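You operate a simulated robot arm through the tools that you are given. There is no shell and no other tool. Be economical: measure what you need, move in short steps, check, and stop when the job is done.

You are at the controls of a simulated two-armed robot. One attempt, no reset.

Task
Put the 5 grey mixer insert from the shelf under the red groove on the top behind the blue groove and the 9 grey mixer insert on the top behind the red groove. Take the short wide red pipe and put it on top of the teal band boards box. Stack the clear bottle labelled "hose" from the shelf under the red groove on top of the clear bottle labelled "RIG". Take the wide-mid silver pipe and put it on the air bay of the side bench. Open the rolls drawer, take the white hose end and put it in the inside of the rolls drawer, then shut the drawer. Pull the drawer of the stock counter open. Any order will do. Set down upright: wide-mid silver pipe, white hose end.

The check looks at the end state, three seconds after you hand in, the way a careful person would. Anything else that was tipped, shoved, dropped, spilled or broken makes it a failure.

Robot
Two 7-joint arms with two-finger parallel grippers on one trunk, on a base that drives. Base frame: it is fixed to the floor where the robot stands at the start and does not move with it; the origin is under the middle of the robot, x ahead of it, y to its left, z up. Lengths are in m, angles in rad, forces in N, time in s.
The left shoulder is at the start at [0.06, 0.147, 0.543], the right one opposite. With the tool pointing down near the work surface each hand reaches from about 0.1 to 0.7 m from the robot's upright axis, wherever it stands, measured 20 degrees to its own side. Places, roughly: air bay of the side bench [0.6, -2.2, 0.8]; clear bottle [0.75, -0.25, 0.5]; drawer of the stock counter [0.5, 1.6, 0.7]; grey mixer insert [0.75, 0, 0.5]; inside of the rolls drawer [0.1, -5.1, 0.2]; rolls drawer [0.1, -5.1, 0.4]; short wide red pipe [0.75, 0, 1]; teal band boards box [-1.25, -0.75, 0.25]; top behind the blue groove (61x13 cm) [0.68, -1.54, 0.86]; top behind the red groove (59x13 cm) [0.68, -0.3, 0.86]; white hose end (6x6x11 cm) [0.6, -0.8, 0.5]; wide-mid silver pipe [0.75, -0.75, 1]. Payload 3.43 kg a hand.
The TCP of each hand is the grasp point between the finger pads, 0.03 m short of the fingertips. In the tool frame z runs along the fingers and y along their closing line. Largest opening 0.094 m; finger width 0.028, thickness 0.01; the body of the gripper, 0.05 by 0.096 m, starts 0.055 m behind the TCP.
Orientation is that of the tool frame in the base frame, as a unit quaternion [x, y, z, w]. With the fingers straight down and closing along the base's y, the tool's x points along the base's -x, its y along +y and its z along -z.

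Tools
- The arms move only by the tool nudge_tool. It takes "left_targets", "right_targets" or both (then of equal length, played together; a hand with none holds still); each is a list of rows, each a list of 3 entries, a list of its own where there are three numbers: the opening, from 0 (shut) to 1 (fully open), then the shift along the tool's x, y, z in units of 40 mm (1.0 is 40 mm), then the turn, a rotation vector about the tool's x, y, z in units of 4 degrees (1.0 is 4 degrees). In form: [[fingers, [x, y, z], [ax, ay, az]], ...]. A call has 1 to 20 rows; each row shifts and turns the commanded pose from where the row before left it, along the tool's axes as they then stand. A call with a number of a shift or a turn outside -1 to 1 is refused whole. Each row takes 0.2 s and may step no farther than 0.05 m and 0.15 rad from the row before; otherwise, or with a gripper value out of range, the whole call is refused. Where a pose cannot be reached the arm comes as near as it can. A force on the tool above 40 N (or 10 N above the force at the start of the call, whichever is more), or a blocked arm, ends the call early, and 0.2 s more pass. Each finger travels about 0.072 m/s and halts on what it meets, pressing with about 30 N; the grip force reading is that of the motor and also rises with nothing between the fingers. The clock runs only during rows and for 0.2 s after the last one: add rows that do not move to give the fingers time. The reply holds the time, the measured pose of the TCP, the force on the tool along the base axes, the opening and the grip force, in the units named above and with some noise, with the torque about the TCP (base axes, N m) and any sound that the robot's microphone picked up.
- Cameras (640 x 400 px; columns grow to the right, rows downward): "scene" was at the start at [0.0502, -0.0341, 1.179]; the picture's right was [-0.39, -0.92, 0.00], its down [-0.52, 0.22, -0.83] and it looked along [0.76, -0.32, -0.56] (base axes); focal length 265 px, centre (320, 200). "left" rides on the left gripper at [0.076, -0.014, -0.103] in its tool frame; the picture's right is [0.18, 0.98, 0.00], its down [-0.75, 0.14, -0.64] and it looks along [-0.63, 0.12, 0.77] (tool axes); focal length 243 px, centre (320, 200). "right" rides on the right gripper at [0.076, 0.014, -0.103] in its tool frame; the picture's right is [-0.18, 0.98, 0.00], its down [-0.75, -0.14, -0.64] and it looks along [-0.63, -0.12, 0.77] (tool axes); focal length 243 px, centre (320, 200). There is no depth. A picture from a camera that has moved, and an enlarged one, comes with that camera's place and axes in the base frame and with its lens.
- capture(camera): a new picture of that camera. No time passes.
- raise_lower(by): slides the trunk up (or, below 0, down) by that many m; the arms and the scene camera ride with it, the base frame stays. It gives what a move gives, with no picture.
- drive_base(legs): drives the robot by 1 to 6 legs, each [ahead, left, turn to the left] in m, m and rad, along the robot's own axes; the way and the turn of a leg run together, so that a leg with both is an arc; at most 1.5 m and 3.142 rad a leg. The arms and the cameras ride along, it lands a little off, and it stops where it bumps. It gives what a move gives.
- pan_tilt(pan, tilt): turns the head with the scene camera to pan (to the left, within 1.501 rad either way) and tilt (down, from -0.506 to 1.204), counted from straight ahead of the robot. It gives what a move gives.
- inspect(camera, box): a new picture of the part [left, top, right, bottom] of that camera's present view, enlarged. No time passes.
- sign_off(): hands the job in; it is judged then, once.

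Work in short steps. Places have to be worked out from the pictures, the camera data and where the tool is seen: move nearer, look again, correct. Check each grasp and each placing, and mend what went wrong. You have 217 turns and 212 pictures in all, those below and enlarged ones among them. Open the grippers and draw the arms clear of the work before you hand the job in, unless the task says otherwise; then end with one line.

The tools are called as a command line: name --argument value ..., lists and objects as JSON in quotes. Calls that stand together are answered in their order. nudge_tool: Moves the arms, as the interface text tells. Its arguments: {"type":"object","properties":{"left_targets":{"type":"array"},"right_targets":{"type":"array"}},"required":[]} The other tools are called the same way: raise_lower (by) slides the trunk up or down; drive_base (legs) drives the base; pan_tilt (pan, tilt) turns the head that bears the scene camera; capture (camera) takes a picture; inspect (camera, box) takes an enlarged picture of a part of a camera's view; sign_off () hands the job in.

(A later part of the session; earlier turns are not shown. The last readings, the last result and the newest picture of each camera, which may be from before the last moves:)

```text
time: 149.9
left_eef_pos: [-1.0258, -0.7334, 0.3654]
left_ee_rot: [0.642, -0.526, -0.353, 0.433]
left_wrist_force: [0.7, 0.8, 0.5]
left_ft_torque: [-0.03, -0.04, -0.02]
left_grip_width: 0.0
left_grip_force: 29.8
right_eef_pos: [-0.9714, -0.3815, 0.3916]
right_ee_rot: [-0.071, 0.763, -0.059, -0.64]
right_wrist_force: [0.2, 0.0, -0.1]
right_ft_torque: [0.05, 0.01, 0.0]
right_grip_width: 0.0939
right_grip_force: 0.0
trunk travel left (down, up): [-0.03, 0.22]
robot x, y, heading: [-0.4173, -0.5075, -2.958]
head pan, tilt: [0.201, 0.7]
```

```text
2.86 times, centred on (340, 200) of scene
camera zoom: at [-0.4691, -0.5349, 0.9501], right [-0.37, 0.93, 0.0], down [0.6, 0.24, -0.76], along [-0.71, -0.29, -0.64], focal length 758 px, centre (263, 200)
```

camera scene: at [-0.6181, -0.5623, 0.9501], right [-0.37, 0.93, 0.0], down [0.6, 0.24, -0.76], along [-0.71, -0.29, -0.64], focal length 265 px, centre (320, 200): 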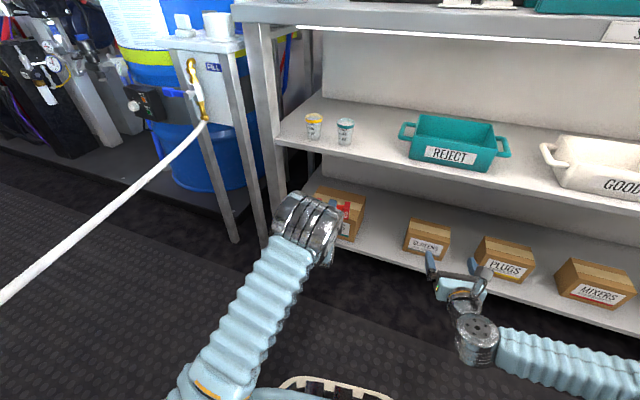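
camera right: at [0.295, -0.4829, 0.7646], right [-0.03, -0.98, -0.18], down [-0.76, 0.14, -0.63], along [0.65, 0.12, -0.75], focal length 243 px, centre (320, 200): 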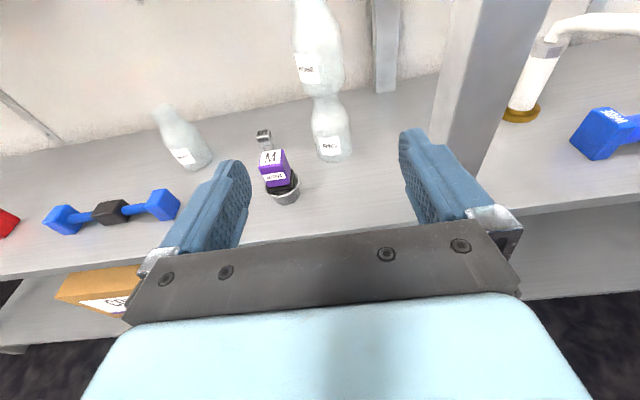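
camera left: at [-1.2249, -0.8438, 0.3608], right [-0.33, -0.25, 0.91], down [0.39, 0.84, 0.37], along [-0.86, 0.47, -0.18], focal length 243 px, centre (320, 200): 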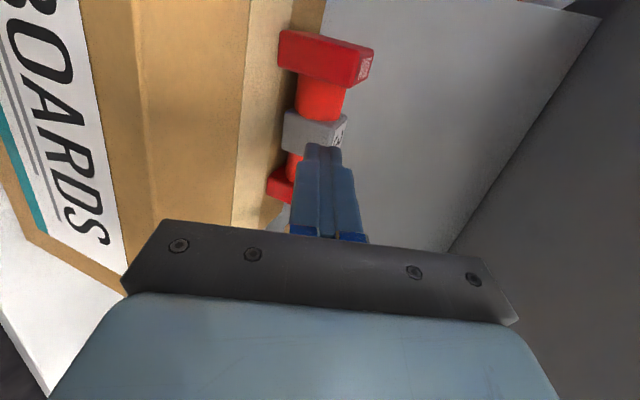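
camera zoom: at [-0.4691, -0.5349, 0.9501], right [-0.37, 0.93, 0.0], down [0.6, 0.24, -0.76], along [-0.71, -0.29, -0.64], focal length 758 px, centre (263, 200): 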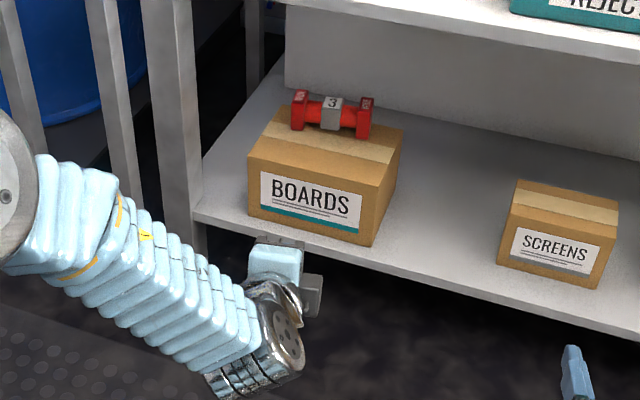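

The red pipe sits upright on the teal-band BOARDS box. Now the stock counter: raise trunk, turn right to face +Y (away from the hose), drive and look.

raise_lower --by 0.22

drive_base --legs '[[0.0, 0, -1.75], [0.9, 0, 0]]'

pan_tilt --pan -0.6 --tilt 0.5

capture --camera "scene"

```text
time: 152.2
left_eef_pos: [-1.0248, -0.7336, 0.5839]
left_ee_rot: [0.642, -0.526, -0.353, 0.432]
left_wrist_force: [0.1, -0.8, 0.0]
left_ft_torque: [0.0, 0.02, -0.01]
left_grip_width: 0.0
left_grip_force: 30.0
right_eef_pos: [-0.9724, -0.3812, 0.6098]
right_ee_rot: [-0.071, 0.762, -0.059, -0.641]
right_wrist_force: [0.4, -0.1, -1.2]
right_ft_torque: [0.02, -0.02, 0.01]
right_grip_width: 0.0941
right_grip_force: 0.2
trunk travel left (down, up): [-0.25, 0.0]
robot x, y, heading: [-0.4184, -0.5089, -2.957]
head pan, tilt: [0.201, 0.7]
```

```text
time: 161.1
left_eef_pos: [-0.554, 1.0127, 0.5837]
left_ee_rot: [-0.011, 0.829, 0.558, -0.008]
left_wrist_force: [0.8, 0.5, 1.2]
left_ft_torque: [-0.01, 0.0, 0.0]
left_grip_width: 0.0002
left_grip_force: 30.4
right_eef_pos: [-0.217, 0.9003, 0.6114]
right_ee_rot: [0.538, 0.546, 0.451, -0.458]
right_wrist_force: [-0.1, 0.2, 1.2]
right_ft_torque: [-0.01, 0.02, 0.01]
right_grip_width: 0.0939
right_grip_force: 0.0
trunk travel left (down, up): [-0.25, 0.0]
robot x, y, heading: [-0.4337, 0.3749, 1.585]
head pan, tilt: [0.201, 0.7]
```

```text
time: 162.2
left_eef_pos: [-0.5547, 1.0124, 0.5837]
left_ee_rot: [-0.012, 0.829, 0.559, -0.009]
left_wrist_force: [-0.1, 0.7, 1.3]
left_ft_torque: [0.01, -0.01, 0.02]
left_grip_width: 0.0
left_grip_force: 29.9
right_eef_pos: [-0.2183, 0.9011, 0.6095]
right_ee_rot: [0.537, 0.546, 0.451, -0.458]
right_wrist_force: [-0.1, 0.1, -1.9]
right_ft_torque: [-0.01, -0.01, -0.04]
right_grip_width: 0.094
right_grip_force: 0.1
trunk travel left (down, up): [-0.25, 0.0]
robot x, y, heading: [-0.4367, 0.3722, 1.588]
head pan, tilt: [-0.6, 0.499]
```

```text
106 pictures are left
camera scene: at [-0.3866, 0.422, 1.1877], right [0.83, -0.55, 0.0], down [-0.27, -0.4, -0.88], along [0.49, 0.73, -0.48], focal length 265 px, centre (320, 200)
```

scene: 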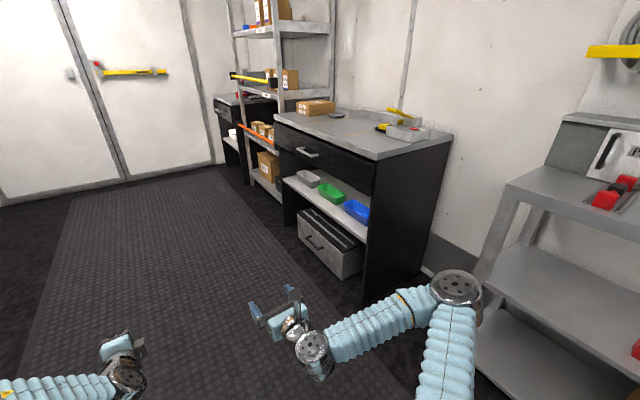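

Drawer handle ≈(0.33,1.64,0.72), a horizontal bar on a front facing −X. Drive up to y≈1.5 and turn to face it; the left hand's closing direction (vertical) already suits it.

drive_base --legs '[[1.14, 0, 0], [0, 0, -1.588]]'

pan_tilt --pan 0.15 --tilt 0.6

capture --camera "scene"

capture --camera "left"

```text
time: 171.8
left_eef_pos: [0.2009, 1.6007, 0.5846]
left_ee_rot: [0.59, 0.583, 0.393, 0.396]
left_wrist_force: [1.1, -0.4, 0.2]
left_ft_torque: [-0.03, 0.0, 0.0]
left_grip_width: 0.0
left_grip_force: 30.4
right_eef_pos: [0.076, 1.2678, 0.611]
right_ee_rot: [0.766, -0.009, 0.642, 0.007]
right_wrist_force: [-0.1, -0.6, -0.4]
right_ft_torque: [0.0, -0.01, -0.02]
right_grip_width: 0.0941
right_grip_force: 0.0
trunk travel left (down, up): [-0.25, 0.0]
robot x, y, heading: [-0.4374, 1.506, -0.028]
head pan, tilt: [-0.6, 0.499]
```

```text
time: 172.9
left_eef_pos: [0.202, 1.6032, 0.5836]
left_ee_rot: [0.59, 0.584, 0.393, 0.396]
left_wrist_force: [0.0, 0.3, 1.1]
left_ft_torque: [0.0, -0.01, 0.02]
left_grip_width: 0.0
left_grip_force: 29.6
right_eef_pos: [0.0769, 1.2684, 0.6107]
right_ee_rot: [0.766, -0.007, 0.643, 0.006]
right_wrist_force: [0.6, 0.2, -0.3]
right_ft_torque: [0.01, 0.01, -0.02]
right_grip_width: 0.0939
right_grip_force: 0.0
trunk travel left (down, up): [-0.25, 0.0]
robot x, y, heading: [-0.4425, 1.5059, -0.027]
head pan, tilt: [0.15, 0.6]
```

```text
105 pictures are left
camera scene: at [-0.3825, 1.5187, 1.1787], right [0.13, -0.99, 0.0], down [-0.56, -0.07, -0.83], along [0.82, 0.1, -0.56], focal length 265 px, centre (320, 200)
```

scene: 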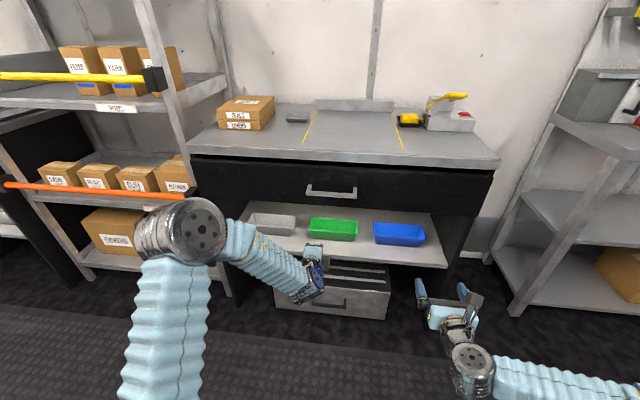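

```text
104 pictures are left
camera left: at [0.1021, 1.6802, 0.608], right [0.37, 0.18, 0.91], down [-0.55, -0.75, 0.37], along [0.75, -0.64, -0.18], focal length 243 px, centre (320, 200)
```

left: 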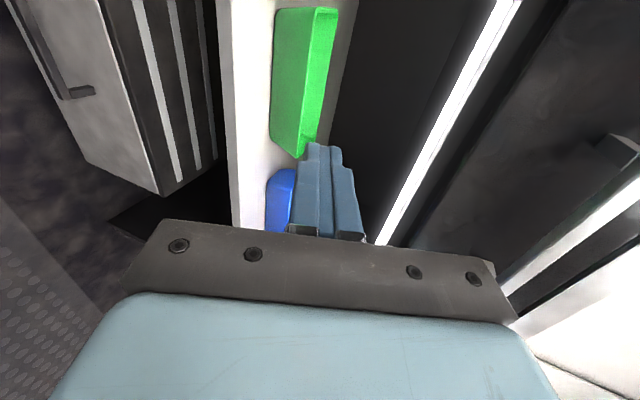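

Triangulated handle: ≈(0.288,1.568,0.743). Raise the left hand 16 cm, shift right 3.5 cm, open fingers, and look.

nudge_tool --left_targets '[[0.6, [-0.22, 0.927, -0.375], [0, 0, 0]], [0.6, [-0.22, 0.927, -0.375], [0, 0, 0]], [0.6, [-0.22, 0.927, -0.375], [0, 0, 0]], [0.6, [-0.22, 0.927, -0.375], [0, 0, 0]]]'

capture --camera "left"

inspect --camera "scene" --box '[230, 140, 430, 265]'

```text
time: 173.9
left_eef_pos: [0.1996, 1.5658, 0.7426]
left_ee_rot: [0.59, 0.583, 0.394, 0.396]
left_wrist_force: [0.1, 0.9, 0.3]
left_ft_torque: [0.01, 0.0, 0.02]
left_grip_width: 0.0564
left_grip_force: 0.1
right_eef_pos: [0.0765, 1.2685, 0.6111]
right_ee_rot: [0.766, -0.009, 0.643, 0.008]
right_wrist_force: [-0.5, -0.2, -0.4]
right_ft_torque: [-0.03, -0.01, -0.01]
right_grip_width: 0.0939
right_grip_force: 0.1
trunk travel left (down, up): [-0.25, 0.0]
robot x, y, heading: [-0.4405, 1.5062, -0.024]
head pan, tilt: [0.15, 0.6]
```

```text
103 pictures are left
camera left: at [0.1002, 1.6429, 0.7668], right [0.37, 0.18, 0.91], down [-0.55, -0.75, 0.37], along [0.75, -0.64, -0.18], focal length 243 px, centre (320, 200)
```

left: 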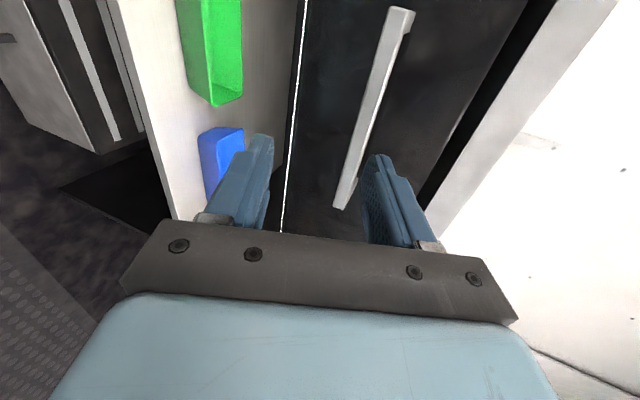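

```text
3.20 times, centred on (330, 202) of scene
camera zoom: at [-0.3823, 1.5188, 1.1786], right [0.13, -0.99, 0.0], down [-0.56, -0.07, -0.82], along [0.82, 0.1, -0.57], focal length 849 px, centre (288, 192)
```

zoom: 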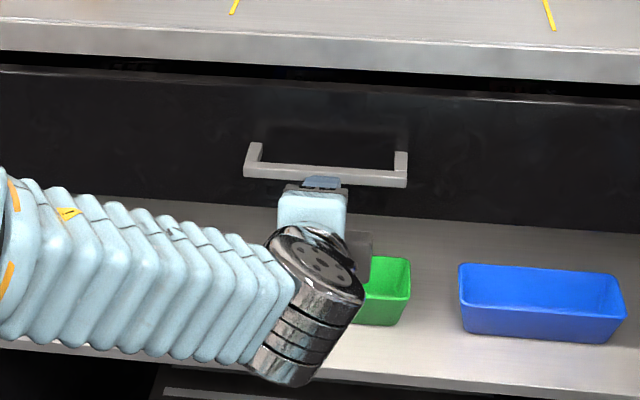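

The bar is right ahead between the fingers' span. Advance 7.3 cm horizontally and close on it.

nudge_tool --left_targets '[[0.6, [0, 0.44, 0.58], [0, 0, 0]], [0.6, [0, 0.3, 0.6], [0, 0, 0]], [0.6, [0, 0.2, 0.5], [0, 0, 0]]]'

capture --camera "left"

```text
time: 174.7
left_eef_pos: [0.2762, 1.5657, 0.7543]
left_ee_rot: [0.59, 0.584, 0.395, 0.395]
left_wrist_force: [-7.4, 2.3, 0.5]
left_ft_torque: [-0.02, -0.21, 0.17]
left_grip_width: 0.0554
left_grip_force: 0.1
right_eef_pos: [0.0768, 1.2673, 0.6115]
right_ee_rot: [0.765, -0.008, 0.644, 0.008]
right_wrist_force: [-0.1, -0.4, 0.7]
right_ft_torque: [0.02, -0.01, -0.02]
right_grip_width: 0.0939
right_grip_force: 0.0
trunk travel left (down, up): [-0.25, 0.0]
robot x, y, heading: [-0.4368, 1.5071, -0.025]
head pan, tilt: [0.15, 0.6]
```

```text
101 pictures are left
camera left: at [0.1774, 1.6433, 0.7777], right [0.37, 0.18, 0.91], down [-0.55, -0.75, 0.37], along [0.75, -0.64, -0.18], focal length 243 px, centre (320, 200)
```

left: 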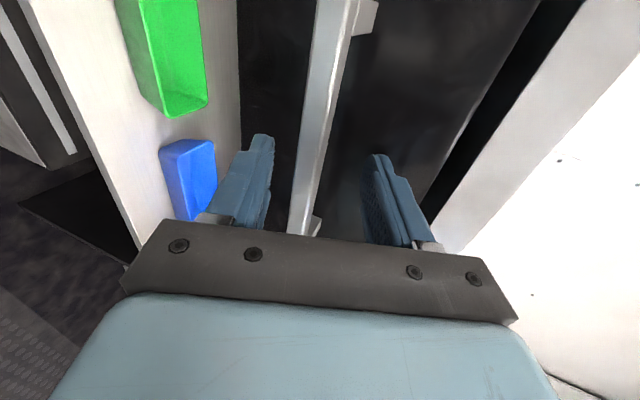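

The bar is between the fingers (fingertip just touches the drawer front). Close.

nudge_tool --left_targets '[[0.3, [0, 0, -0.08], [0, 0, 0]], [0, [0, 0, 0], [0, 0, 0]], [0, [0, 0, 0], [0, 0, 0]], [0, [0, 0, 0], [0, 0, 0]]]'

capture --camera "left"

```text
time: 175.4
left_eef_pos: [0.2716, 1.5653, 0.7472]
left_ee_rot: [0.592, 0.588, 0.39, 0.391]
left_wrist_force: [-5.1, 0.9, -4.1]
left_ft_torque: [-0.7, -0.02, 0.63]
left_grip_width: 0.0173
left_grip_force: 30.4
right_eef_pos: [0.0766, 1.2682, 0.6111]
right_ee_rot: [0.765, -0.008, 0.643, 0.007]
right_wrist_force: [-1.0, 0.1, -0.3]
right_ft_torque: [0.0, 0.02, -0.02]
right_grip_width: 0.0939
right_grip_force: 0.0
trunk travel left (down, up): [-0.25, 0.0]
robot x, y, heading: [-0.4429, 1.5084, -0.019]
head pan, tilt: [0.15, 0.6]
stopped in row 3 (left hand): the force on the tool passed its limit at 46 N (the readings are from after the stop); the commanded pose is now the measured one
```

```text
100 pictures are left
camera left: at [0.1733, 1.643, 0.7721], right [0.39, 0.18, 0.91], down [-0.54, -0.75, 0.38], along [0.75, -0.64, -0.19], focal length 243 px, centre (320, 200)
```

left: 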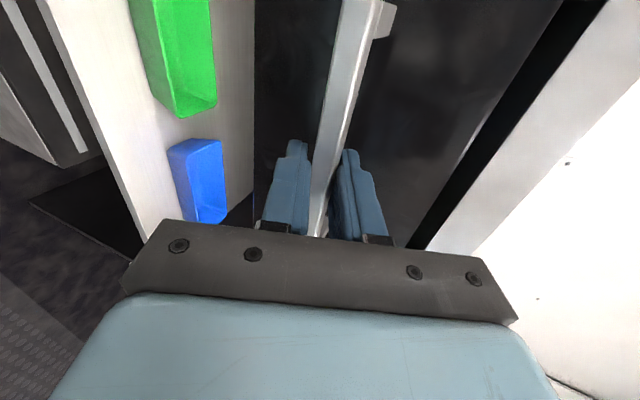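

Gripped the handle. Pull straight back ~12 cm.

nudge_tool --left_targets '[[0, [0, -0.19, -0.46], [0, 0, 0]], [0, [0, -0.26, -0.65], [0, 0, 0]], [0, [0, -0.26, -0.65], [0, 0, 0]], [0, [0, -0.26, -0.65], [0, 0, 0]], [0, [0, -0.26, -0.65], [0, 0, 0]]]'

capture --camera "scene"

```text
time: 176.6
left_eef_pos: [0.1402, 1.5657, 0.7491]
left_ee_rot: [0.592, 0.587, 0.389, 0.392]
left_wrist_force: [0.7, 0.7, -6.6]
left_ft_torque: [-0.81, -0.17, 0.91]
left_grip_width: 0.0155
left_grip_force: 44.8
right_eef_pos: [0.077, 1.268, 0.6115]
right_ee_rot: [0.766, -0.008, 0.643, 0.007]
right_wrist_force: [0.4, 0.7, 0.1]
right_ft_torque: [0.02, 0.0, 0.0]
right_grip_width: 0.0939
right_grip_force: 0.0
trunk travel left (down, up): [-0.25, 0.0]
robot x, y, heading: [-0.4409, 1.5047, -0.023]
head pan, tilt: [0.15, 0.6]
```

```text
99 pictures are left
camera scene: at [-0.3822, 1.519, 1.1785], right [0.13, -0.99, 0.0], down [-0.56, -0.07, -0.82], along [0.82, 0.1, -0.57], focal length 265 px, centre (320, 200)
```

scene: 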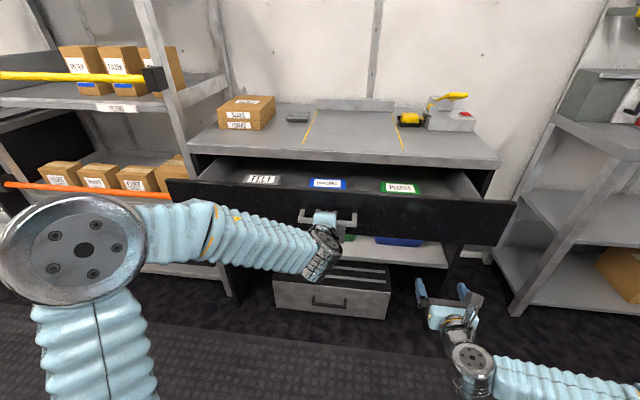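

The drawer opens. Pull another 12 cm by backing the base.

drive_base --legs '[[-0.12, 0, 0]]'

capture --camera "scene"

```text
time: 177.8
left_eef_pos: [0.0184, 1.5658, 0.7478]
left_ee_rot: [0.595, 0.584, 0.389, 0.392]
left_wrist_force: [-0.9, -11.7, -13.9]
left_ft_torque: [-1.49, -0.18, 0.1]
left_grip_width: 0.0158
left_grip_force: 44.9
right_eef_pos: [-0.0454, 1.2696, 0.6107]
right_ee_rot: [0.766, -0.01, 0.643, 0.008]
right_wrist_force: [0.2, 0.7, 0.3]
right_ft_torque: [0.03, 0.02, 0.03]
right_grip_width: 0.0941
right_grip_force: 0.2
trunk travel left (down, up): [-0.25, 0.0]
robot x, y, heading: [-0.5606, 1.5132, -0.027]
head pan, tilt: [0.15, 0.6]
```

```text
98 pictures are left
camera scene: at [-0.5036, 1.5209, 1.1786], right [0.12, -0.99, 0.0], down [-0.56, -0.07, -0.82], along [0.82, 0.1, -0.57], focal length 265 px, centre (320, 200)
```

scene: 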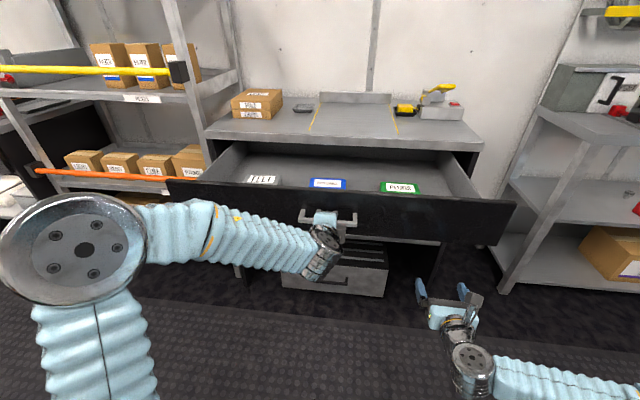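

Drawer is ~25 cm open. Release and withdraw.

nudge_tool --left_targets '[[0.3, [0, 0, 0], [0, 0, 0]], [0.6, [0, 0, 0], [0, 0, 0]], [0.6, [0, 0, 0], [0, 0, 0]], [0.6, [0, -0.2, -0.5], [0, 0, 0]], [0.6, [0, -0.35, -0.9], [0, 0, 0]]]'

drive_base --legs '[[-0.15, 0, 0]]'

capture --camera "scene"

```text
time: 179.0
left_eef_pos: [-0.0429, 1.5685, 0.7503]
left_ee_rot: [0.595, 0.584, 0.388, 0.393]
left_wrist_force: [0.5, 0.5, 0.1]
left_ft_torque: [0.02, -0.03, -0.02]
left_grip_width: 0.0565
left_grip_force: 0.0
right_eef_pos: [-0.0464, 1.2699, 0.6109]
right_ee_rot: [0.766, -0.009, 0.642, 0.008]
right_wrist_force: [-0.6, -0.3, -0.1]
right_ft_torque: [-0.01, 0.01, 0.02]
right_grip_width: 0.0939
right_grip_force: 0.0
trunk travel left (down, up): [-0.25, 0.0]
robot x, y, heading: [-0.5617, 1.508, -0.028]
head pan, tilt: [0.15, 0.6]
```

```text
time: 180.4
left_eef_pos: [-0.1898, 1.5726, 0.7493]
left_ee_rot: [0.595, 0.585, 0.388, 0.392]
left_wrist_force: [-0.8, -0.6, 1.0]
left_ft_torque: [0.01, -0.03, 0.03]
left_grip_width: 0.0564
left_grip_force: 0.1
right_eef_pos: [-0.1941, 1.2746, 0.6114]
right_ee_rot: [0.766, -0.009, 0.643, 0.008]
right_wrist_force: [0.2, 0.0, 0.0]
right_ft_torque: [0.01, 0.0, 0.0]
right_grip_width: 0.0939
right_grip_force: 0.0
trunk travel left (down, up): [-0.25, 0.0]
robot x, y, heading: [-0.7124, 1.5125, -0.024]
head pan, tilt: [0.15, 0.6]
```

```text
97 pictures are left
camera scene: at [-0.6518, 1.5254, 1.1787], right [0.13, -0.99, 0.0], down [-0.56, -0.07, -0.82], along [0.82, 0.1, -0.57], focal length 265 px, centre (320, 200)
```

scene: 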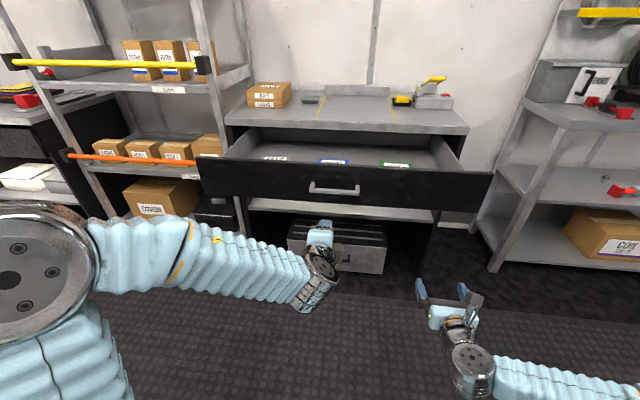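

Drawer done. Next the hose end. Drive sideways back toward y≈-0.4, staying clear of the hose, and look.

drive_base --legs '[[0.1, -1.2, 0.02], [0.15, -0.65, 0]]'

pan_tilt --pan -0.45 --tilt 0.5

capture --camera "scene"

inspect --camera "scene" --box '[300, 190, 460, 290]'

```text
time: 189.8
left_eef_pos: [0.0235, -0.2712, 0.7502]
left_ee_rot: [0.592, 0.587, 0.39, 0.39]
left_wrist_force: [0.5, 0.4, -0.6]
left_ft_torque: [-0.01, 0.01, 0.03]
left_grip_width: 0.0565
left_grip_force: 0.0
right_eef_pos: [0.0244, -0.5712, 0.6115]
right_ee_rot: [0.766, -0.006, 0.643, 0.005]
right_wrist_force: [0.6, -0.7, 0.3]
right_ft_torque: [-0.01, 0.0, -0.01]
right_grip_width: 0.0939
right_grip_force: 0.0
trunk travel left (down, up): [-0.25, 0.0]
robot x, y, heading: [-0.4911, -0.3324, -0.02]
head pan, tilt: [0.15, 0.6]
```

```text
time: 190.8
left_eef_pos: [0.0249, -0.2706, 0.7503]
left_ee_rot: [0.592, 0.588, 0.39, 0.391]
left_wrist_force: [-0.2, -0.3, 0.6]
left_ft_torque: [0.0, -0.03, -0.01]
left_grip_width: 0.0562
left_grip_force: 0.1
right_eef_pos: [0.0241, -0.5689, 0.6114]
right_ee_rot: [0.766, -0.006, 0.643, 0.006]
right_wrist_force: [-0.3, 1.1, -0.7]
right_ft_torque: [-0.01, 0.02, 0.02]
right_grip_width: 0.0942
right_grip_force: 0.1
trunk travel left (down, up): [-0.25, 0.0]
robot x, y, heading: [-0.4893, -0.3322, -0.019]
head pan, tilt: [-0.45, 0.499]
```

```text
96 pictures are left
camera scene: at [-0.4435, -0.3748, 1.1878], right [-0.45, -0.89, 0.0], down [-0.43, 0.22, -0.88], along [0.78, -0.39, -0.48], focal length 265 px, centre (320, 200)
```

scene: 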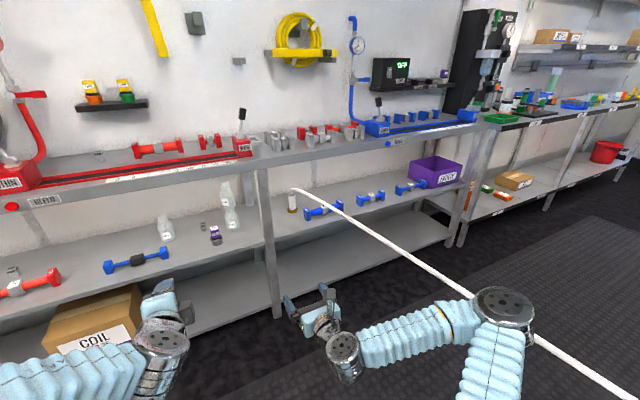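

```text
4.00 times, centred on (380, 240) of scene
camera zoom: at [-0.4435, -0.3748, 1.1878], right [-0.45, -0.89, 0.0], down [-0.43, 0.22, -0.88], along [0.78, -0.39, -0.48], focal length 1061 px, centre (80, 40)
```

zoom: 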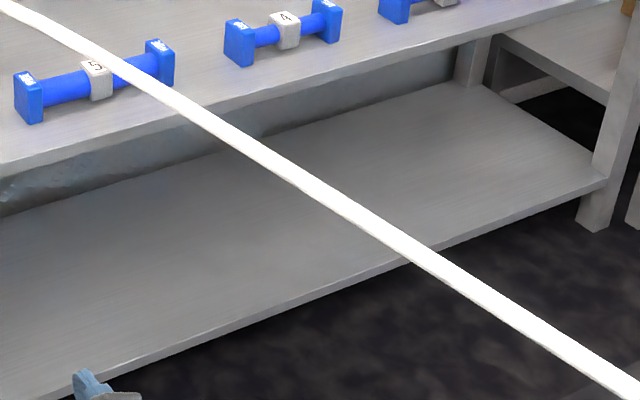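

The hose leaves the end's top toward −X and slightly −Y, so I'll approach with the right hand yawed ~20° from the left, pitched ~60°. Position the base accordingly and change pitch.

drive_base --legs '[[0.27, 0.135, 0], [0, 0, -0.33]]'

nudge_tool --right_targets '[[0.9, [0, 0, 0], [0, -1, 0]], [0.9, [0, 0, 0], [0, -1, 0]], [0.9, [0, 0, 0], [0, -1, 0]], [0.9, [0, 0, 0], [0, -1, 0]], [0.9, [0, 0, 0], [0, -1, 0]]]'

capture --camera "right"

capture --camera "scene"

```text
time: 193.9
left_eef_pos: [0.2903, -0.3154, 0.7505]
left_ee_rot: [0.682, 0.479, 0.319, 0.451]
left_wrist_force: [0.3, 0.0, -0.2]
left_ft_torque: [-0.01, 0.04, 0.04]
left_grip_width: 0.0563
left_grip_force: 0.1
right_eef_pos: [0.1886, -0.5955, 0.6111]
right_ee_rot: [0.754, -0.135, 0.633, 0.113]
right_wrist_force: [0.3, -0.7, -0.2]
right_ft_torque: [0.0, 0.0, 0.0]
right_grip_width: 0.0941
right_grip_force: 0.0
trunk travel left (down, up): [-0.25, 0.0]
robot x, y, heading: [-0.219, -0.2046, -0.358]
head pan, tilt: [-0.45, 0.499]
```

```text
time: 195.1
left_eef_pos: [0.2887, -0.3146, 0.7504]
left_ee_rot: [0.683, 0.479, 0.319, 0.451]
left_wrist_force: [0.1, 0.2, -0.2]
left_ft_torque: [0.0, 0.0, 0.04]
left_grip_width: 0.0566
left_grip_force: 0.0
right_eef_pos: [0.1901, -0.596, 0.61]
right_ee_rot: [0.853, -0.152, 0.491, 0.088]
right_wrist_force: [-0.2, 0.1, -0.5]
right_ft_torque: [0.02, 0.01, -0.02]
right_grip_width: 0.0847
right_grip_force: 0.0
trunk travel left (down, up): [-0.25, 0.0]
robot x, y, heading: [-0.2193, -0.2012, -0.358]
head pan, tilt: [-0.45, 0.499]
```

```text
94 pictures are left
camera right: at [0.137, -0.5917, 0.7282], right [-0.43, -0.89, -0.16], down [-0.83, 0.46, -0.33], along [0.37, -0.01, -0.93], focal length 243 px, centre (320, 200)
```

right: 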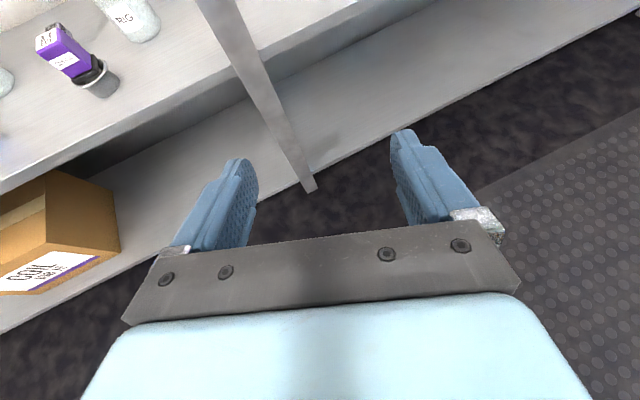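

```text
93 pictures are left
camera scene: at [-0.1865, -0.2577, 1.1877], right [-0.72, -0.69, 0.0], down [-0.33, 0.35, -0.88], along [0.61, -0.63, -0.48], focal length 265 px, centre (320, 200)
```

scene: 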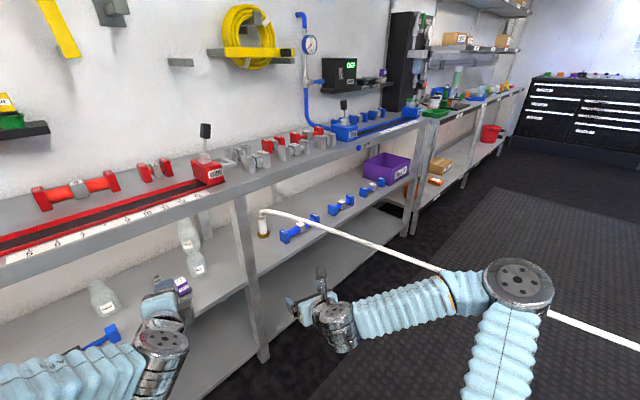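

The hand line clears the post by ~8 cm. Raise the left hand above the bench top first, then drive in 0.25 m.

nudge_tool --left_targets '[[0.5, [0, 0.927, -0.375], [0, 0, 0]], [0.5, [0, 0.927, -0.375], [0, 0, 0]], [0.5, [0, 0.927, -0.375], [0, 0, 0]], [0.5, [0, 0.927, -0.375], [0, 0, 0]], [0.5, [0, 0.927, -0.375], [0, 0, 0]], [0.5, [0, 0.927, -0.375], [0, 0, 0]]]'

drive_base --legs '[[0.24, 0, 0]]'

capture --camera "right"

capture --camera "scene"

```text
time: 196.5
left_eef_pos: [0.2914, -0.3178, 0.9901]
left_ee_rot: [0.683, 0.479, 0.319, 0.451]
left_wrist_force: [-0.4, -0.4, 0.4]
left_ft_torque: [0.0, -0.03, 0.05]
left_grip_width: 0.0469
left_grip_force: 0.0
right_eef_pos: [0.1894, -0.5957, 0.61]
right_ee_rot: [0.852, -0.152, 0.493, 0.088]
right_wrist_force: [-0.8, -0.6, -0.8]
right_ft_torque: [0.01, -0.03, 0.0]
right_grip_width: 0.0849
right_grip_force: 0.2
trunk travel left (down, up): [-0.25, 0.0]
robot x, y, heading: [-0.2181, -0.2006, -0.352]
head pan, tilt: [-0.45, 0.499]
```

```text
time: 198.2
left_eef_pos: [0.5135, -0.3985, 0.9914]
left_ee_rot: [0.682, 0.479, 0.318, 0.451]
left_wrist_force: [0.2, 0.3, 0.8]
left_ft_torque: [0.03, 0.02, -0.01]
left_grip_width: 0.0469
left_grip_force: 0.1
right_eef_pos: [0.4104, -0.6781, 0.6112]
right_ee_rot: [0.852, -0.152, 0.493, 0.088]
right_wrist_force: [-0.4, 0.5, -0.3]
right_ft_torque: [0.01, 0.0, 0.02]
right_grip_width: 0.0847
right_grip_force: 0.1
trunk travel left (down, up): [-0.25, 0.0]
robot x, y, heading: [-0.0, -0.2846, -0.362]
head pan, tilt: [-0.45, 0.499]
```

```text
92 pictures are left
camera right: at [0.3587, -0.6741, 0.7283], right [-0.43, -0.89, -0.16], down [-0.83, 0.46, -0.33], along [0.37, -0.01, -0.93], focal length 243 px, centre (320, 200)
```

right: 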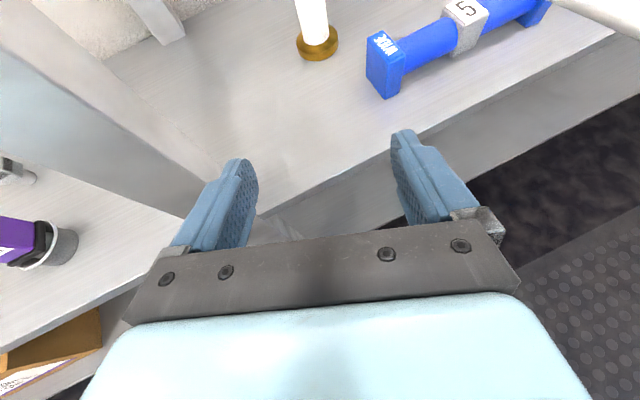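

```text
91 pictures are left
camera scene: at [0.0352, -0.34, 1.1878], right [-0.72, -0.69, 0.0], down [-0.33, 0.35, -0.88], along [0.61, -0.63, -0.48], focal length 265 px, centre (320, 200)
```

scene: 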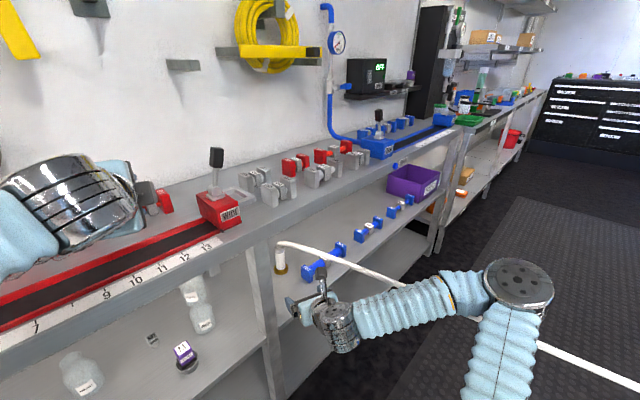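

Hose end at (0.649,−0.769), well aligned. Zoom to see the hose bend height before advancing.

inspect --camera "scene" --box '[250, 220, 370, 295]'

```text
5.33 times, centred on (310, 258) of scene
camera zoom: at [0.0352, -0.34, 1.1878], right [-0.72, -0.69, 0.0], down [-0.33, 0.35, -0.88], along [0.61, -0.63, -0.48], focal length 1415 px, centre (373, -107)
```

zoom: 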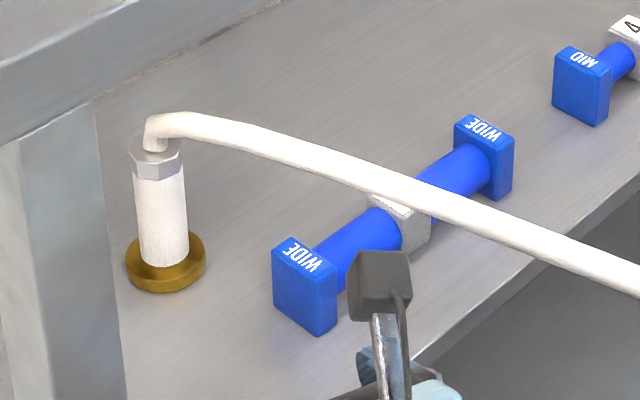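

Clear. Lower to z≈0.553 and advance 18 cm.

nudge_tool --right_targets '[[0.85, [-0.63, 0, 0.36], [0, 0, 0]], [0.85, [-0.63, 0, 0.36], [0, 0, 0]], [0.85, [0.45, 0.01, 0.78], [0, 0, 0]], [0.85, [0.45, 0.01, 0.78], [0, 0, 0]], [0.85, [0.45, 0.01, 0.78], [0, 0, 0]], [0.85, [0.45, 0.01, 0.78], [0, 0, 0]], [0.85, [0.45, 0.01, 0.78], [0, 0, 0]]]'

capture --camera "right"

```text
time: 199.8
left_eef_pos: [0.5137, -0.3994, 0.9902]
left_ee_rot: [0.683, 0.479, 0.319, 0.45]
left_wrist_force: [0.0, 0.0, 0.1]
left_ft_torque: [0.04, -0.02, 0.01]
left_grip_width: 0.0471
left_grip_force: 0.1
right_eef_pos: [0.5791, -0.7425, 0.5514]
right_ee_rot: [0.852, -0.151, 0.493, 0.087]
right_wrist_force: [0.7, 1.1, 0.3]
right_ft_torque: [0.03, -0.02, -0.02]
right_grip_width: 0.0796
right_grip_force: 0.1
trunk travel left (down, up): [-0.25, 0.0]
robot x, y, heading: [0.0011, -0.2876, -0.359]
head pan, tilt: [-0.45, 0.499]
```

```text
89 pictures are left
camera right: at [0.5263, -0.7387, 0.67], right [-0.43, -0.89, -0.16], down [-0.83, 0.45, -0.33], along [0.37, -0.01, -0.93], focal length 243 px, centre (320, 200)
```

right: 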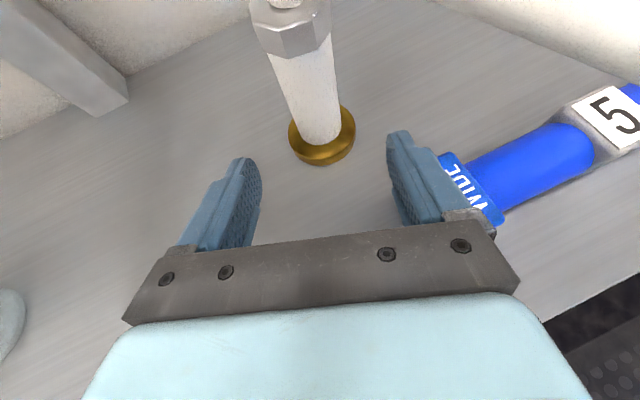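

Aligned. Advance the last 7 cm and close.

nudge_tool --right_targets '[[0.8, [0.43, 0, 0.74], [0, 0, 0]], [0.8, [0.41, 0, 0.71], [0, 0, 0]], [0.4, [0, 0, 0], [0, 0, 0]], [0, [0, 0, 0], [0, 0, 0]], [0, [0, 0, 0], [0, 0, 0]]]'

capture --camera "right"

```text
time: 201.0
left_eef_pos: [0.5144, -0.3974, 0.9896]
left_ee_rot: [0.683, 0.478, 0.318, 0.451]
left_wrist_force: [0.6, 0.1, 1.4]
left_ft_torque: [-0.01, 0.02, 0.02]
left_grip_width: 0.0472
left_grip_force: 0.0
right_eef_pos: [0.6428, -0.7661, 0.5537]
right_ee_rot: [0.852, -0.152, 0.493, 0.089]
right_wrist_force: [1.2, -1.8, -0.9]
right_ft_torque: [-0.12, -0.11, 0.05]
right_grip_width: 0.0367
right_grip_force: 29.9
trunk travel left (down, up): [-0.25, 0.0]
robot x, y, heading: [0.0023, -0.282, -0.355]
head pan, tilt: [-0.45, 0.499]
```

```text
88 pictures are left
camera right: at [0.5907, -0.7627, 0.6715], right [-0.43, -0.89, -0.16], down [-0.83, 0.45, -0.33], along [0.37, -0.01, -0.93], focal length 243 px, centre (320, 200)
```

right: 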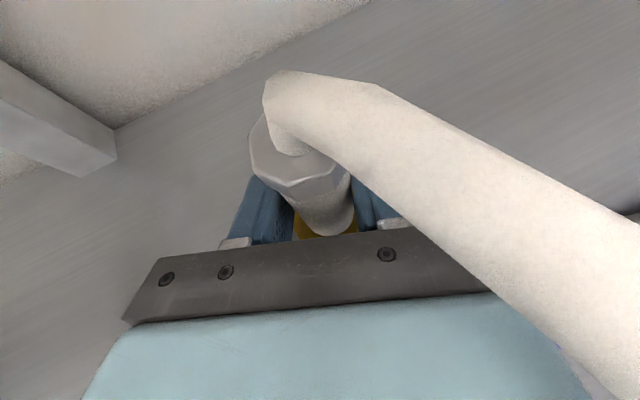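

Gripped (37 mm). Lift 3.5 cm and retreat out of the shelf.

nudge_tool --right_targets '[[0, [0.4, 0, -0.23], [0, 0, 0]], [0, [0.36, 0, -0.21], [0, 0, 0]], [0, [-0.45, 0, -0.78], [0, 0, 0]], [0, [-0.45, 0, -0.78], [0, 0, 0]], [0, [-0.45, 0, -0.78], [0, 0, 0]], [0, [-0.45, 0, -0.78], [0, 0, 0]], [0, [-0.45, 0, -0.78], [0, 0, 0]], [0, [-0.45, 0, -0.78], [0, 0, 0]]]'

capture --camera "scene"

```text
time: 202.8
left_eef_pos: [0.5141, -0.3984, 0.9891]
left_ee_rot: [0.682, 0.479, 0.319, 0.451]
left_wrist_force: [0.2, 0.8, -0.2]
left_ft_torque: [0.02, 0.0, 0.0]
left_grip_width: 0.0471
left_grip_force: 0.2
right_eef_pos: [0.4385, -0.6891, 0.5877]
right_ee_rot: [0.853, -0.152, 0.492, 0.087]
right_wrist_force: [-0.2, -0.2, -2.9]
right_ft_torque: [-0.01, -0.02, -0.01]
right_grip_width: 0.0368
right_grip_force: 29.8
trunk travel left (down, up): [-0.25, 0.0]
robot x, y, heading: [0.001, -0.2822, -0.355]
head pan, tilt: [-0.45, 0.499]
```

```text
87 pictures are left
camera scene: at [0.0357, -0.3402, 1.1877], right [-0.72, -0.69, 0.0], down [-0.33, 0.35, -0.88], along [0.61, -0.63, -0.48], focal length 265 px, centre (320, 200)
```

scene: 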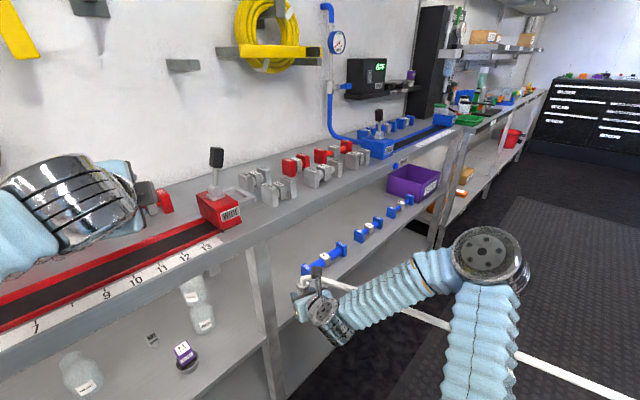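

Hose end is free. Back the base away from the bench 0.35 m and check the hose.

drive_base --legs '[[-0.35, 0, 0]]'

drive_base --legs '[[0, 0, -0.9]]'

pan_tilt --pan -0.5 --tilt 0.5

capture --camera "scene"

```text
time: 205.1
left_eef_pos: [0.1878, -0.2792, 0.9902]
left_ee_rot: [0.683, 0.478, 0.318, 0.451]
left_wrist_force: [-0.5, 0.3, -0.2]
left_ft_torque: [0.04, 0.04, -0.01]
left_grip_width: 0.0469
left_grip_force: 0.2
right_eef_pos: [0.1128, -0.5702, 0.5885]
right_ee_rot: [0.852, -0.155, 0.492, 0.09]
right_wrist_force: [-0.1, -0.2, -2.7]
right_ft_torque: [0.02, 0.02, 0.01]
right_grip_width: 0.0371
right_grip_force: 30.0
trunk travel left (down, up): [-0.25, 0.0]
robot x, y, heading: [-0.3236, -0.166, -0.36]
head pan, tilt: [-0.45, 0.499]
```

```text
time: 207.8
left_eef_pos: [-0.0997, -0.6366, 0.99]
left_ee_rot: [0.824, 0.129, 0.088, 0.545]
left_wrist_force: [0.6, 0.0, 0.4]
left_ft_torque: [0.01, -0.02, -0.01]
left_grip_width: 0.0472
left_grip_force: 0.1
right_eef_pos: [-0.3769, -0.757, 0.5881]
right_ee_rot: [0.699, -0.512, 0.403, 0.295]
right_wrist_force: [-0.8, -0.5, -2.5]
right_ft_torque: [0.03, -0.02, 0.0]
right_grip_width: 0.0369
right_grip_force: 29.9
trunk travel left (down, up): [-0.25, 0.0]
robot x, y, heading: [-0.3259, -0.165, -1.269]
head pan, tilt: [-0.45, 0.499]
```

```text
time: 208.5
left_eef_pos: [-0.1002, -0.6374, 0.9901]
left_ee_rot: [0.824, 0.129, 0.087, 0.545]
left_wrist_force: [-0.9, 0.0, -0.5]
left_ft_torque: [-0.01, 0.01, -0.03]
left_grip_width: 0.0469
left_grip_force: 0.0
right_eef_pos: [-0.377, -0.7568, 0.5883]
right_ee_rot: [0.698, -0.512, 0.404, 0.296]
right_wrist_force: [1.2, 0.3, -2.7]
right_ft_torque: [-0.01, 0.01, -0.01]
right_grip_width: 0.037
right_grip_force: 30.0
trunk travel left (down, up): [-0.25, 0.0]
robot x, y, heading: [-0.3267, -0.1627, -1.267]
head pan, tilt: [-0.499, 0.499]
```

```text
86 pictures are left
camera scene: at [-0.3518, -0.224, 1.1877], right [-0.98, 0.2, 0.0], down [0.09, 0.47, -0.88], along [-0.17, -0.86, -0.48], focal length 265 px, centre (320, 200)
```

scene: 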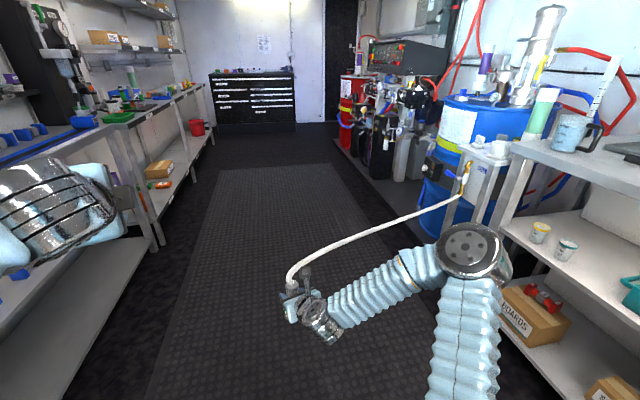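

The hose follows without pulling (forces small). Align to −Y and drive down the aisle toward the chest in stages.

drive_base --legs '[[0, 0, -0.304], [1.2, 0.1, 0]]'

drive_base --legs '[[1.4, 0.1, 0]]'

pan_tilt --pan 0.0 --tilt 0.45

capture --camera "scene"

```text
time: 215.6
left_eef_pos: [-0.1596, -1.901, 0.9896]
left_ee_rot: [0.834, 0.001, 0.003, 0.552]
left_wrist_force: [-0.4, 0.1, 0.7]
left_ft_torque: [0.01, -0.02, -0.03]
left_grip_width: 0.0469
left_grip_force: 0.0
right_eef_pos: [-0.4576, -1.93, 0.5874]
right_ee_rot: [-0.611, 0.613, -0.353, -0.354]
right_wrist_force: [-0.1, 0.8, -2.3]
right_ft_torque: [0.04, 0.03, 0.03]
right_grip_width: 0.0369
right_grip_force: 30.0
trunk travel left (down, up): [-0.25, 0.0]
robot x, y, heading: [-0.2324, -1.3802, -1.578]
head pan, tilt: [-0.499, 0.499]
```

```text
time: 222.7
left_eef_pos: [-0.0871, -3.3102, 0.9907]
left_ee_rot: [0.834, -0.005, -0.001, 0.552]
left_wrist_force: [0.8, -0.9, -0.2]
left_ft_torque: [0.0, 0.02, -0.01]
left_grip_width: 0.047
left_grip_force: 0.1
right_eef_pos: [-0.3869, -3.3354, 0.5902]
right_ee_rot: [-0.606, 0.618, -0.35, -0.358]
right_wrist_force: [0.0, -1.0, -2.7]
right_ft_torque: [-0.01, -0.01, 0.0]
right_grip_width: 0.0367
right_grip_force: 29.7
trunk travel left (down, up): [-0.25, 0.0]
robot x, y, heading: [-0.1472, -2.7888, -1.593]
head pan, tilt: [-0.499, 0.499]
```

```text
time: 223.6
left_eef_pos: [-0.087, -3.3108, 0.9901]
left_ee_rot: [0.834, -0.006, -0.002, 0.552]
left_wrist_force: [0.5, 0.8, 0.1]
left_ft_torque: [-0.01, -0.02, 0.01]
left_grip_width: 0.047
left_grip_force: 0.0
right_eef_pos: [-0.3868, -3.3349, 0.5874]
right_ee_rot: [-0.606, 0.618, -0.35, -0.357]
right_wrist_force: [-0.8, -0.2, -2.5]
right_ft_torque: [0.05, 0.0, -0.01]
right_grip_width: 0.0367
right_grip_force: 30.0
trunk travel left (down, up): [-0.25, 0.0]
robot x, y, heading: [-0.1476, -2.7865, -1.589]
head pan, tilt: [0.0, 0.45]
```

```text
85 pictures are left
camera scene: at [-0.1508, -2.8519, 1.1922], right [-1.0, 0.02, 0.0], down [0.01, 0.44, -0.9], along [-0.02, -0.9, -0.44], focal length 265 px, centre (320, 200)
```

scene: 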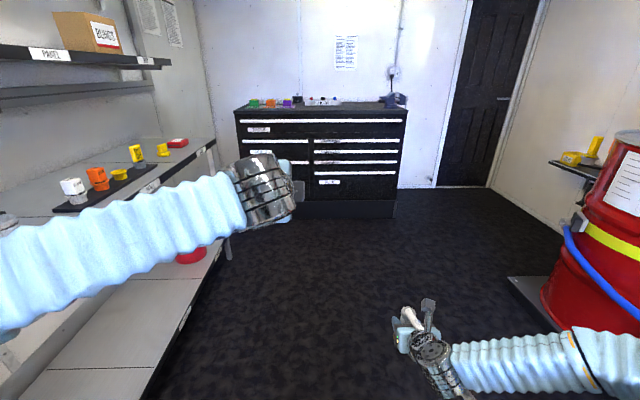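

No pull from the hose. Lower the left hand out of view and zoom on the chest.

nudge_tool --left_targets '[[0.5, [0, -0.927, 0.375], [0, 0, 0]], [0.5, [0, -0.927, 0.375], [0, 0, 0]], [0.5, [0, -0.927, 0.375], [0, 0, 0]], [0.5, [0, -0.927, 0.375], [0, 0, 0]], [0.5, [0, -0.927, 0.375], [0, 0, 0]], [0.5, [0, -0.927, 0.375], [0, 0, 0]], [0.5, [0, -0.927, 0.375], [0, 0, 0]], [0.5, [0, -0.927, 0.375], [0, 0, 0]], [0.5, [0, -0.927, 0.375], [0, 0, 0]]]'

inspect --camera "scene" --box '[220, 90, 420, 230]'

```text
time: 225.6
left_eef_pos: [-0.0879, -3.303, 0.63]
left_ee_rot: [0.833, -0.004, -0.002, 0.553]
left_wrist_force: [-0.3, -0.7, 0.5]
left_ft_torque: [-0.01, 0.01, 0.04]
left_grip_width: 0.0472
left_grip_force: 0.1
right_eef_pos: [-0.3865, -3.3354, 0.5887]
right_ee_rot: [-0.606, 0.619, -0.349, -0.358]
right_wrist_force: [-1.0, 0.3, -2.6]
right_ft_torque: [-0.02, 0.02, -0.05]
right_grip_width: 0.0368
right_grip_force: 30.4
trunk travel left (down, up): [-0.25, 0.0]
robot x, y, heading: [-0.1488, -2.7913, -1.59]
head pan, tilt: [0.0, 0.45]
```

```text
2.86 times, centred on (320, 160) of scene
camera zoom: at [-0.1507, -2.8516, 1.1923], right [-1.0, 0.02, 0.0], down [0.01, 0.44, -0.9], along [-0.02, -0.9, -0.44], focal length 758 px, centre (320, 314)
```

zoom: 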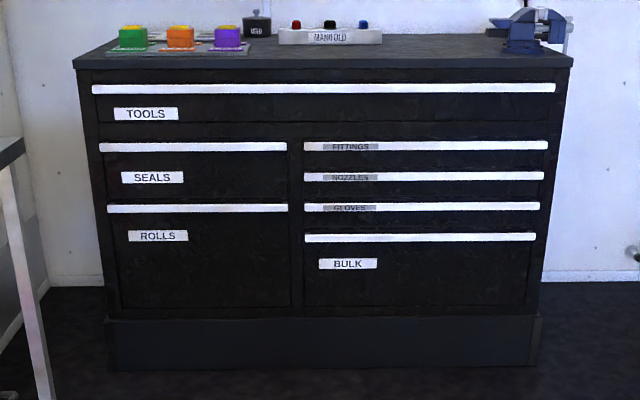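

ROLLS is the tall bottom-left drawer (z≈0.23–0.54, handle strip ≈(0.15,−4.9,0.53)). To set the end down inside I need a steeper grip, so I'll regrasp it on the open floor. Lower trunk and hand.

raise_lower --by -0.25

nudge_tool --right_targets '[[0, [-0.6, 0, 0.7], [0, 0, 0]], [0, [-0.866, 0, 0.5], [0, 0, 0]], [0, [-0.866, 0, 0.5], [0, 0, 0]], [0, [-0.866, 0, 0.5], [0, 0, 0]], [0, [-0.866, 0, 0.5], [0, 0, 0]], [0, [-0.7, 0, 0.4], [0, 0, 0]]]'

pan_tilt --pan -0.3 --tilt 0.9

capture --camera "scene"

```text
time: 228.2
left_eef_pos: [-0.0864, -3.3028, 0.3806]
left_ee_rot: [0.834, -0.006, -0.001, 0.552]
left_wrist_force: [0.1, -0.4, -0.1]
left_ft_torque: [-0.01, -0.01, -0.01]
left_grip_width: 0.047
left_grip_force: 0.1
right_eef_pos: [-0.3876, -3.3343, 0.3384]
right_ee_rot: [-0.606, 0.619, -0.35, -0.357]
right_wrist_force: [0.3, -0.8, -3.2]
right_ft_torque: [-0.02, -0.04, 0.01]
right_grip_width: 0.0369
right_grip_force: 30.7
trunk travel left (down, up): [0.0, 0.25]
robot x, y, heading: [-0.1482, -2.7882, -1.595]
head pan, tilt: [0.0, 0.45]
```

```text
time: 229.6
left_eef_pos: [-0.0865, -3.3019, 0.3808]
left_ee_rot: [0.834, -0.005, -0.002, 0.552]
left_wrist_force: [-0.5, 0.6, -1.0]
left_ft_torque: [-0.04, -0.04, 0.01]
left_grip_width: 0.047
left_grip_force: 0.1
right_eef_pos: [-0.3872, -3.3481, 0.1103]
right_ee_rot: [-0.607, 0.618, -0.35, -0.357]
right_wrist_force: [1.0, 0.2, -3.3]
right_ft_torque: [0.03, 0.02, 0.0]
right_grip_width: 0.0369
right_grip_force: 30.0
trunk travel left (down, up): [0.0, 0.25]
robot x, y, heading: [-0.1475, -2.7922, -1.59]
head pan, tilt: [0.0, 0.45]
```

```text
time: 230.5
left_eef_pos: [-0.0854, -3.301, 0.38]
left_ee_rot: [0.834, -0.006, -0.002, 0.552]
left_wrist_force: [-0.3, 0.1, 0.8]
left_ft_torque: [-0.03, -0.01, 0.01]
left_grip_width: 0.0467
left_grip_force: 0.1
right_eef_pos: [-0.3881, -3.3476, 0.1114]
right_ee_rot: [-0.606, 0.618, -0.35, -0.357]
right_wrist_force: [0.1, 0.0, -3.0]
right_ft_torque: [-0.03, 0.04, -0.02]
right_grip_width: 0.037
right_grip_force: 30.3
trunk travel left (down, up): [0.0, 0.25]
robot x, y, heading: [-0.1489, -2.7921, -1.594]
head pan, tilt: [-0.3, 0.901]
```

```text
83 pictures are left
camera scene: at [-0.1725, -2.8317, 0.9039], right [-0.95, 0.32, 0.0], down [0.25, 0.74, -0.62], along [-0.2, -0.59, -0.78], focal length 265 px, centre (320, 200)
```

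scene: 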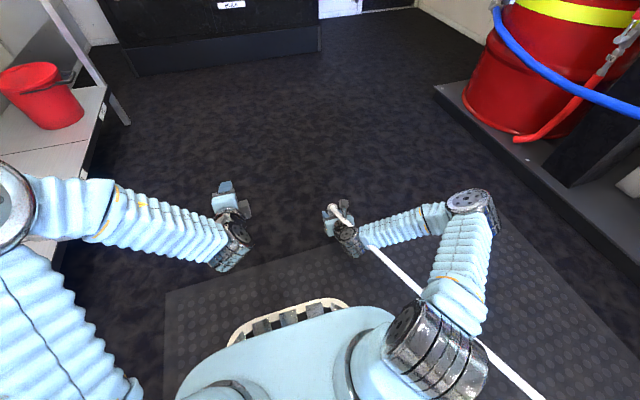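

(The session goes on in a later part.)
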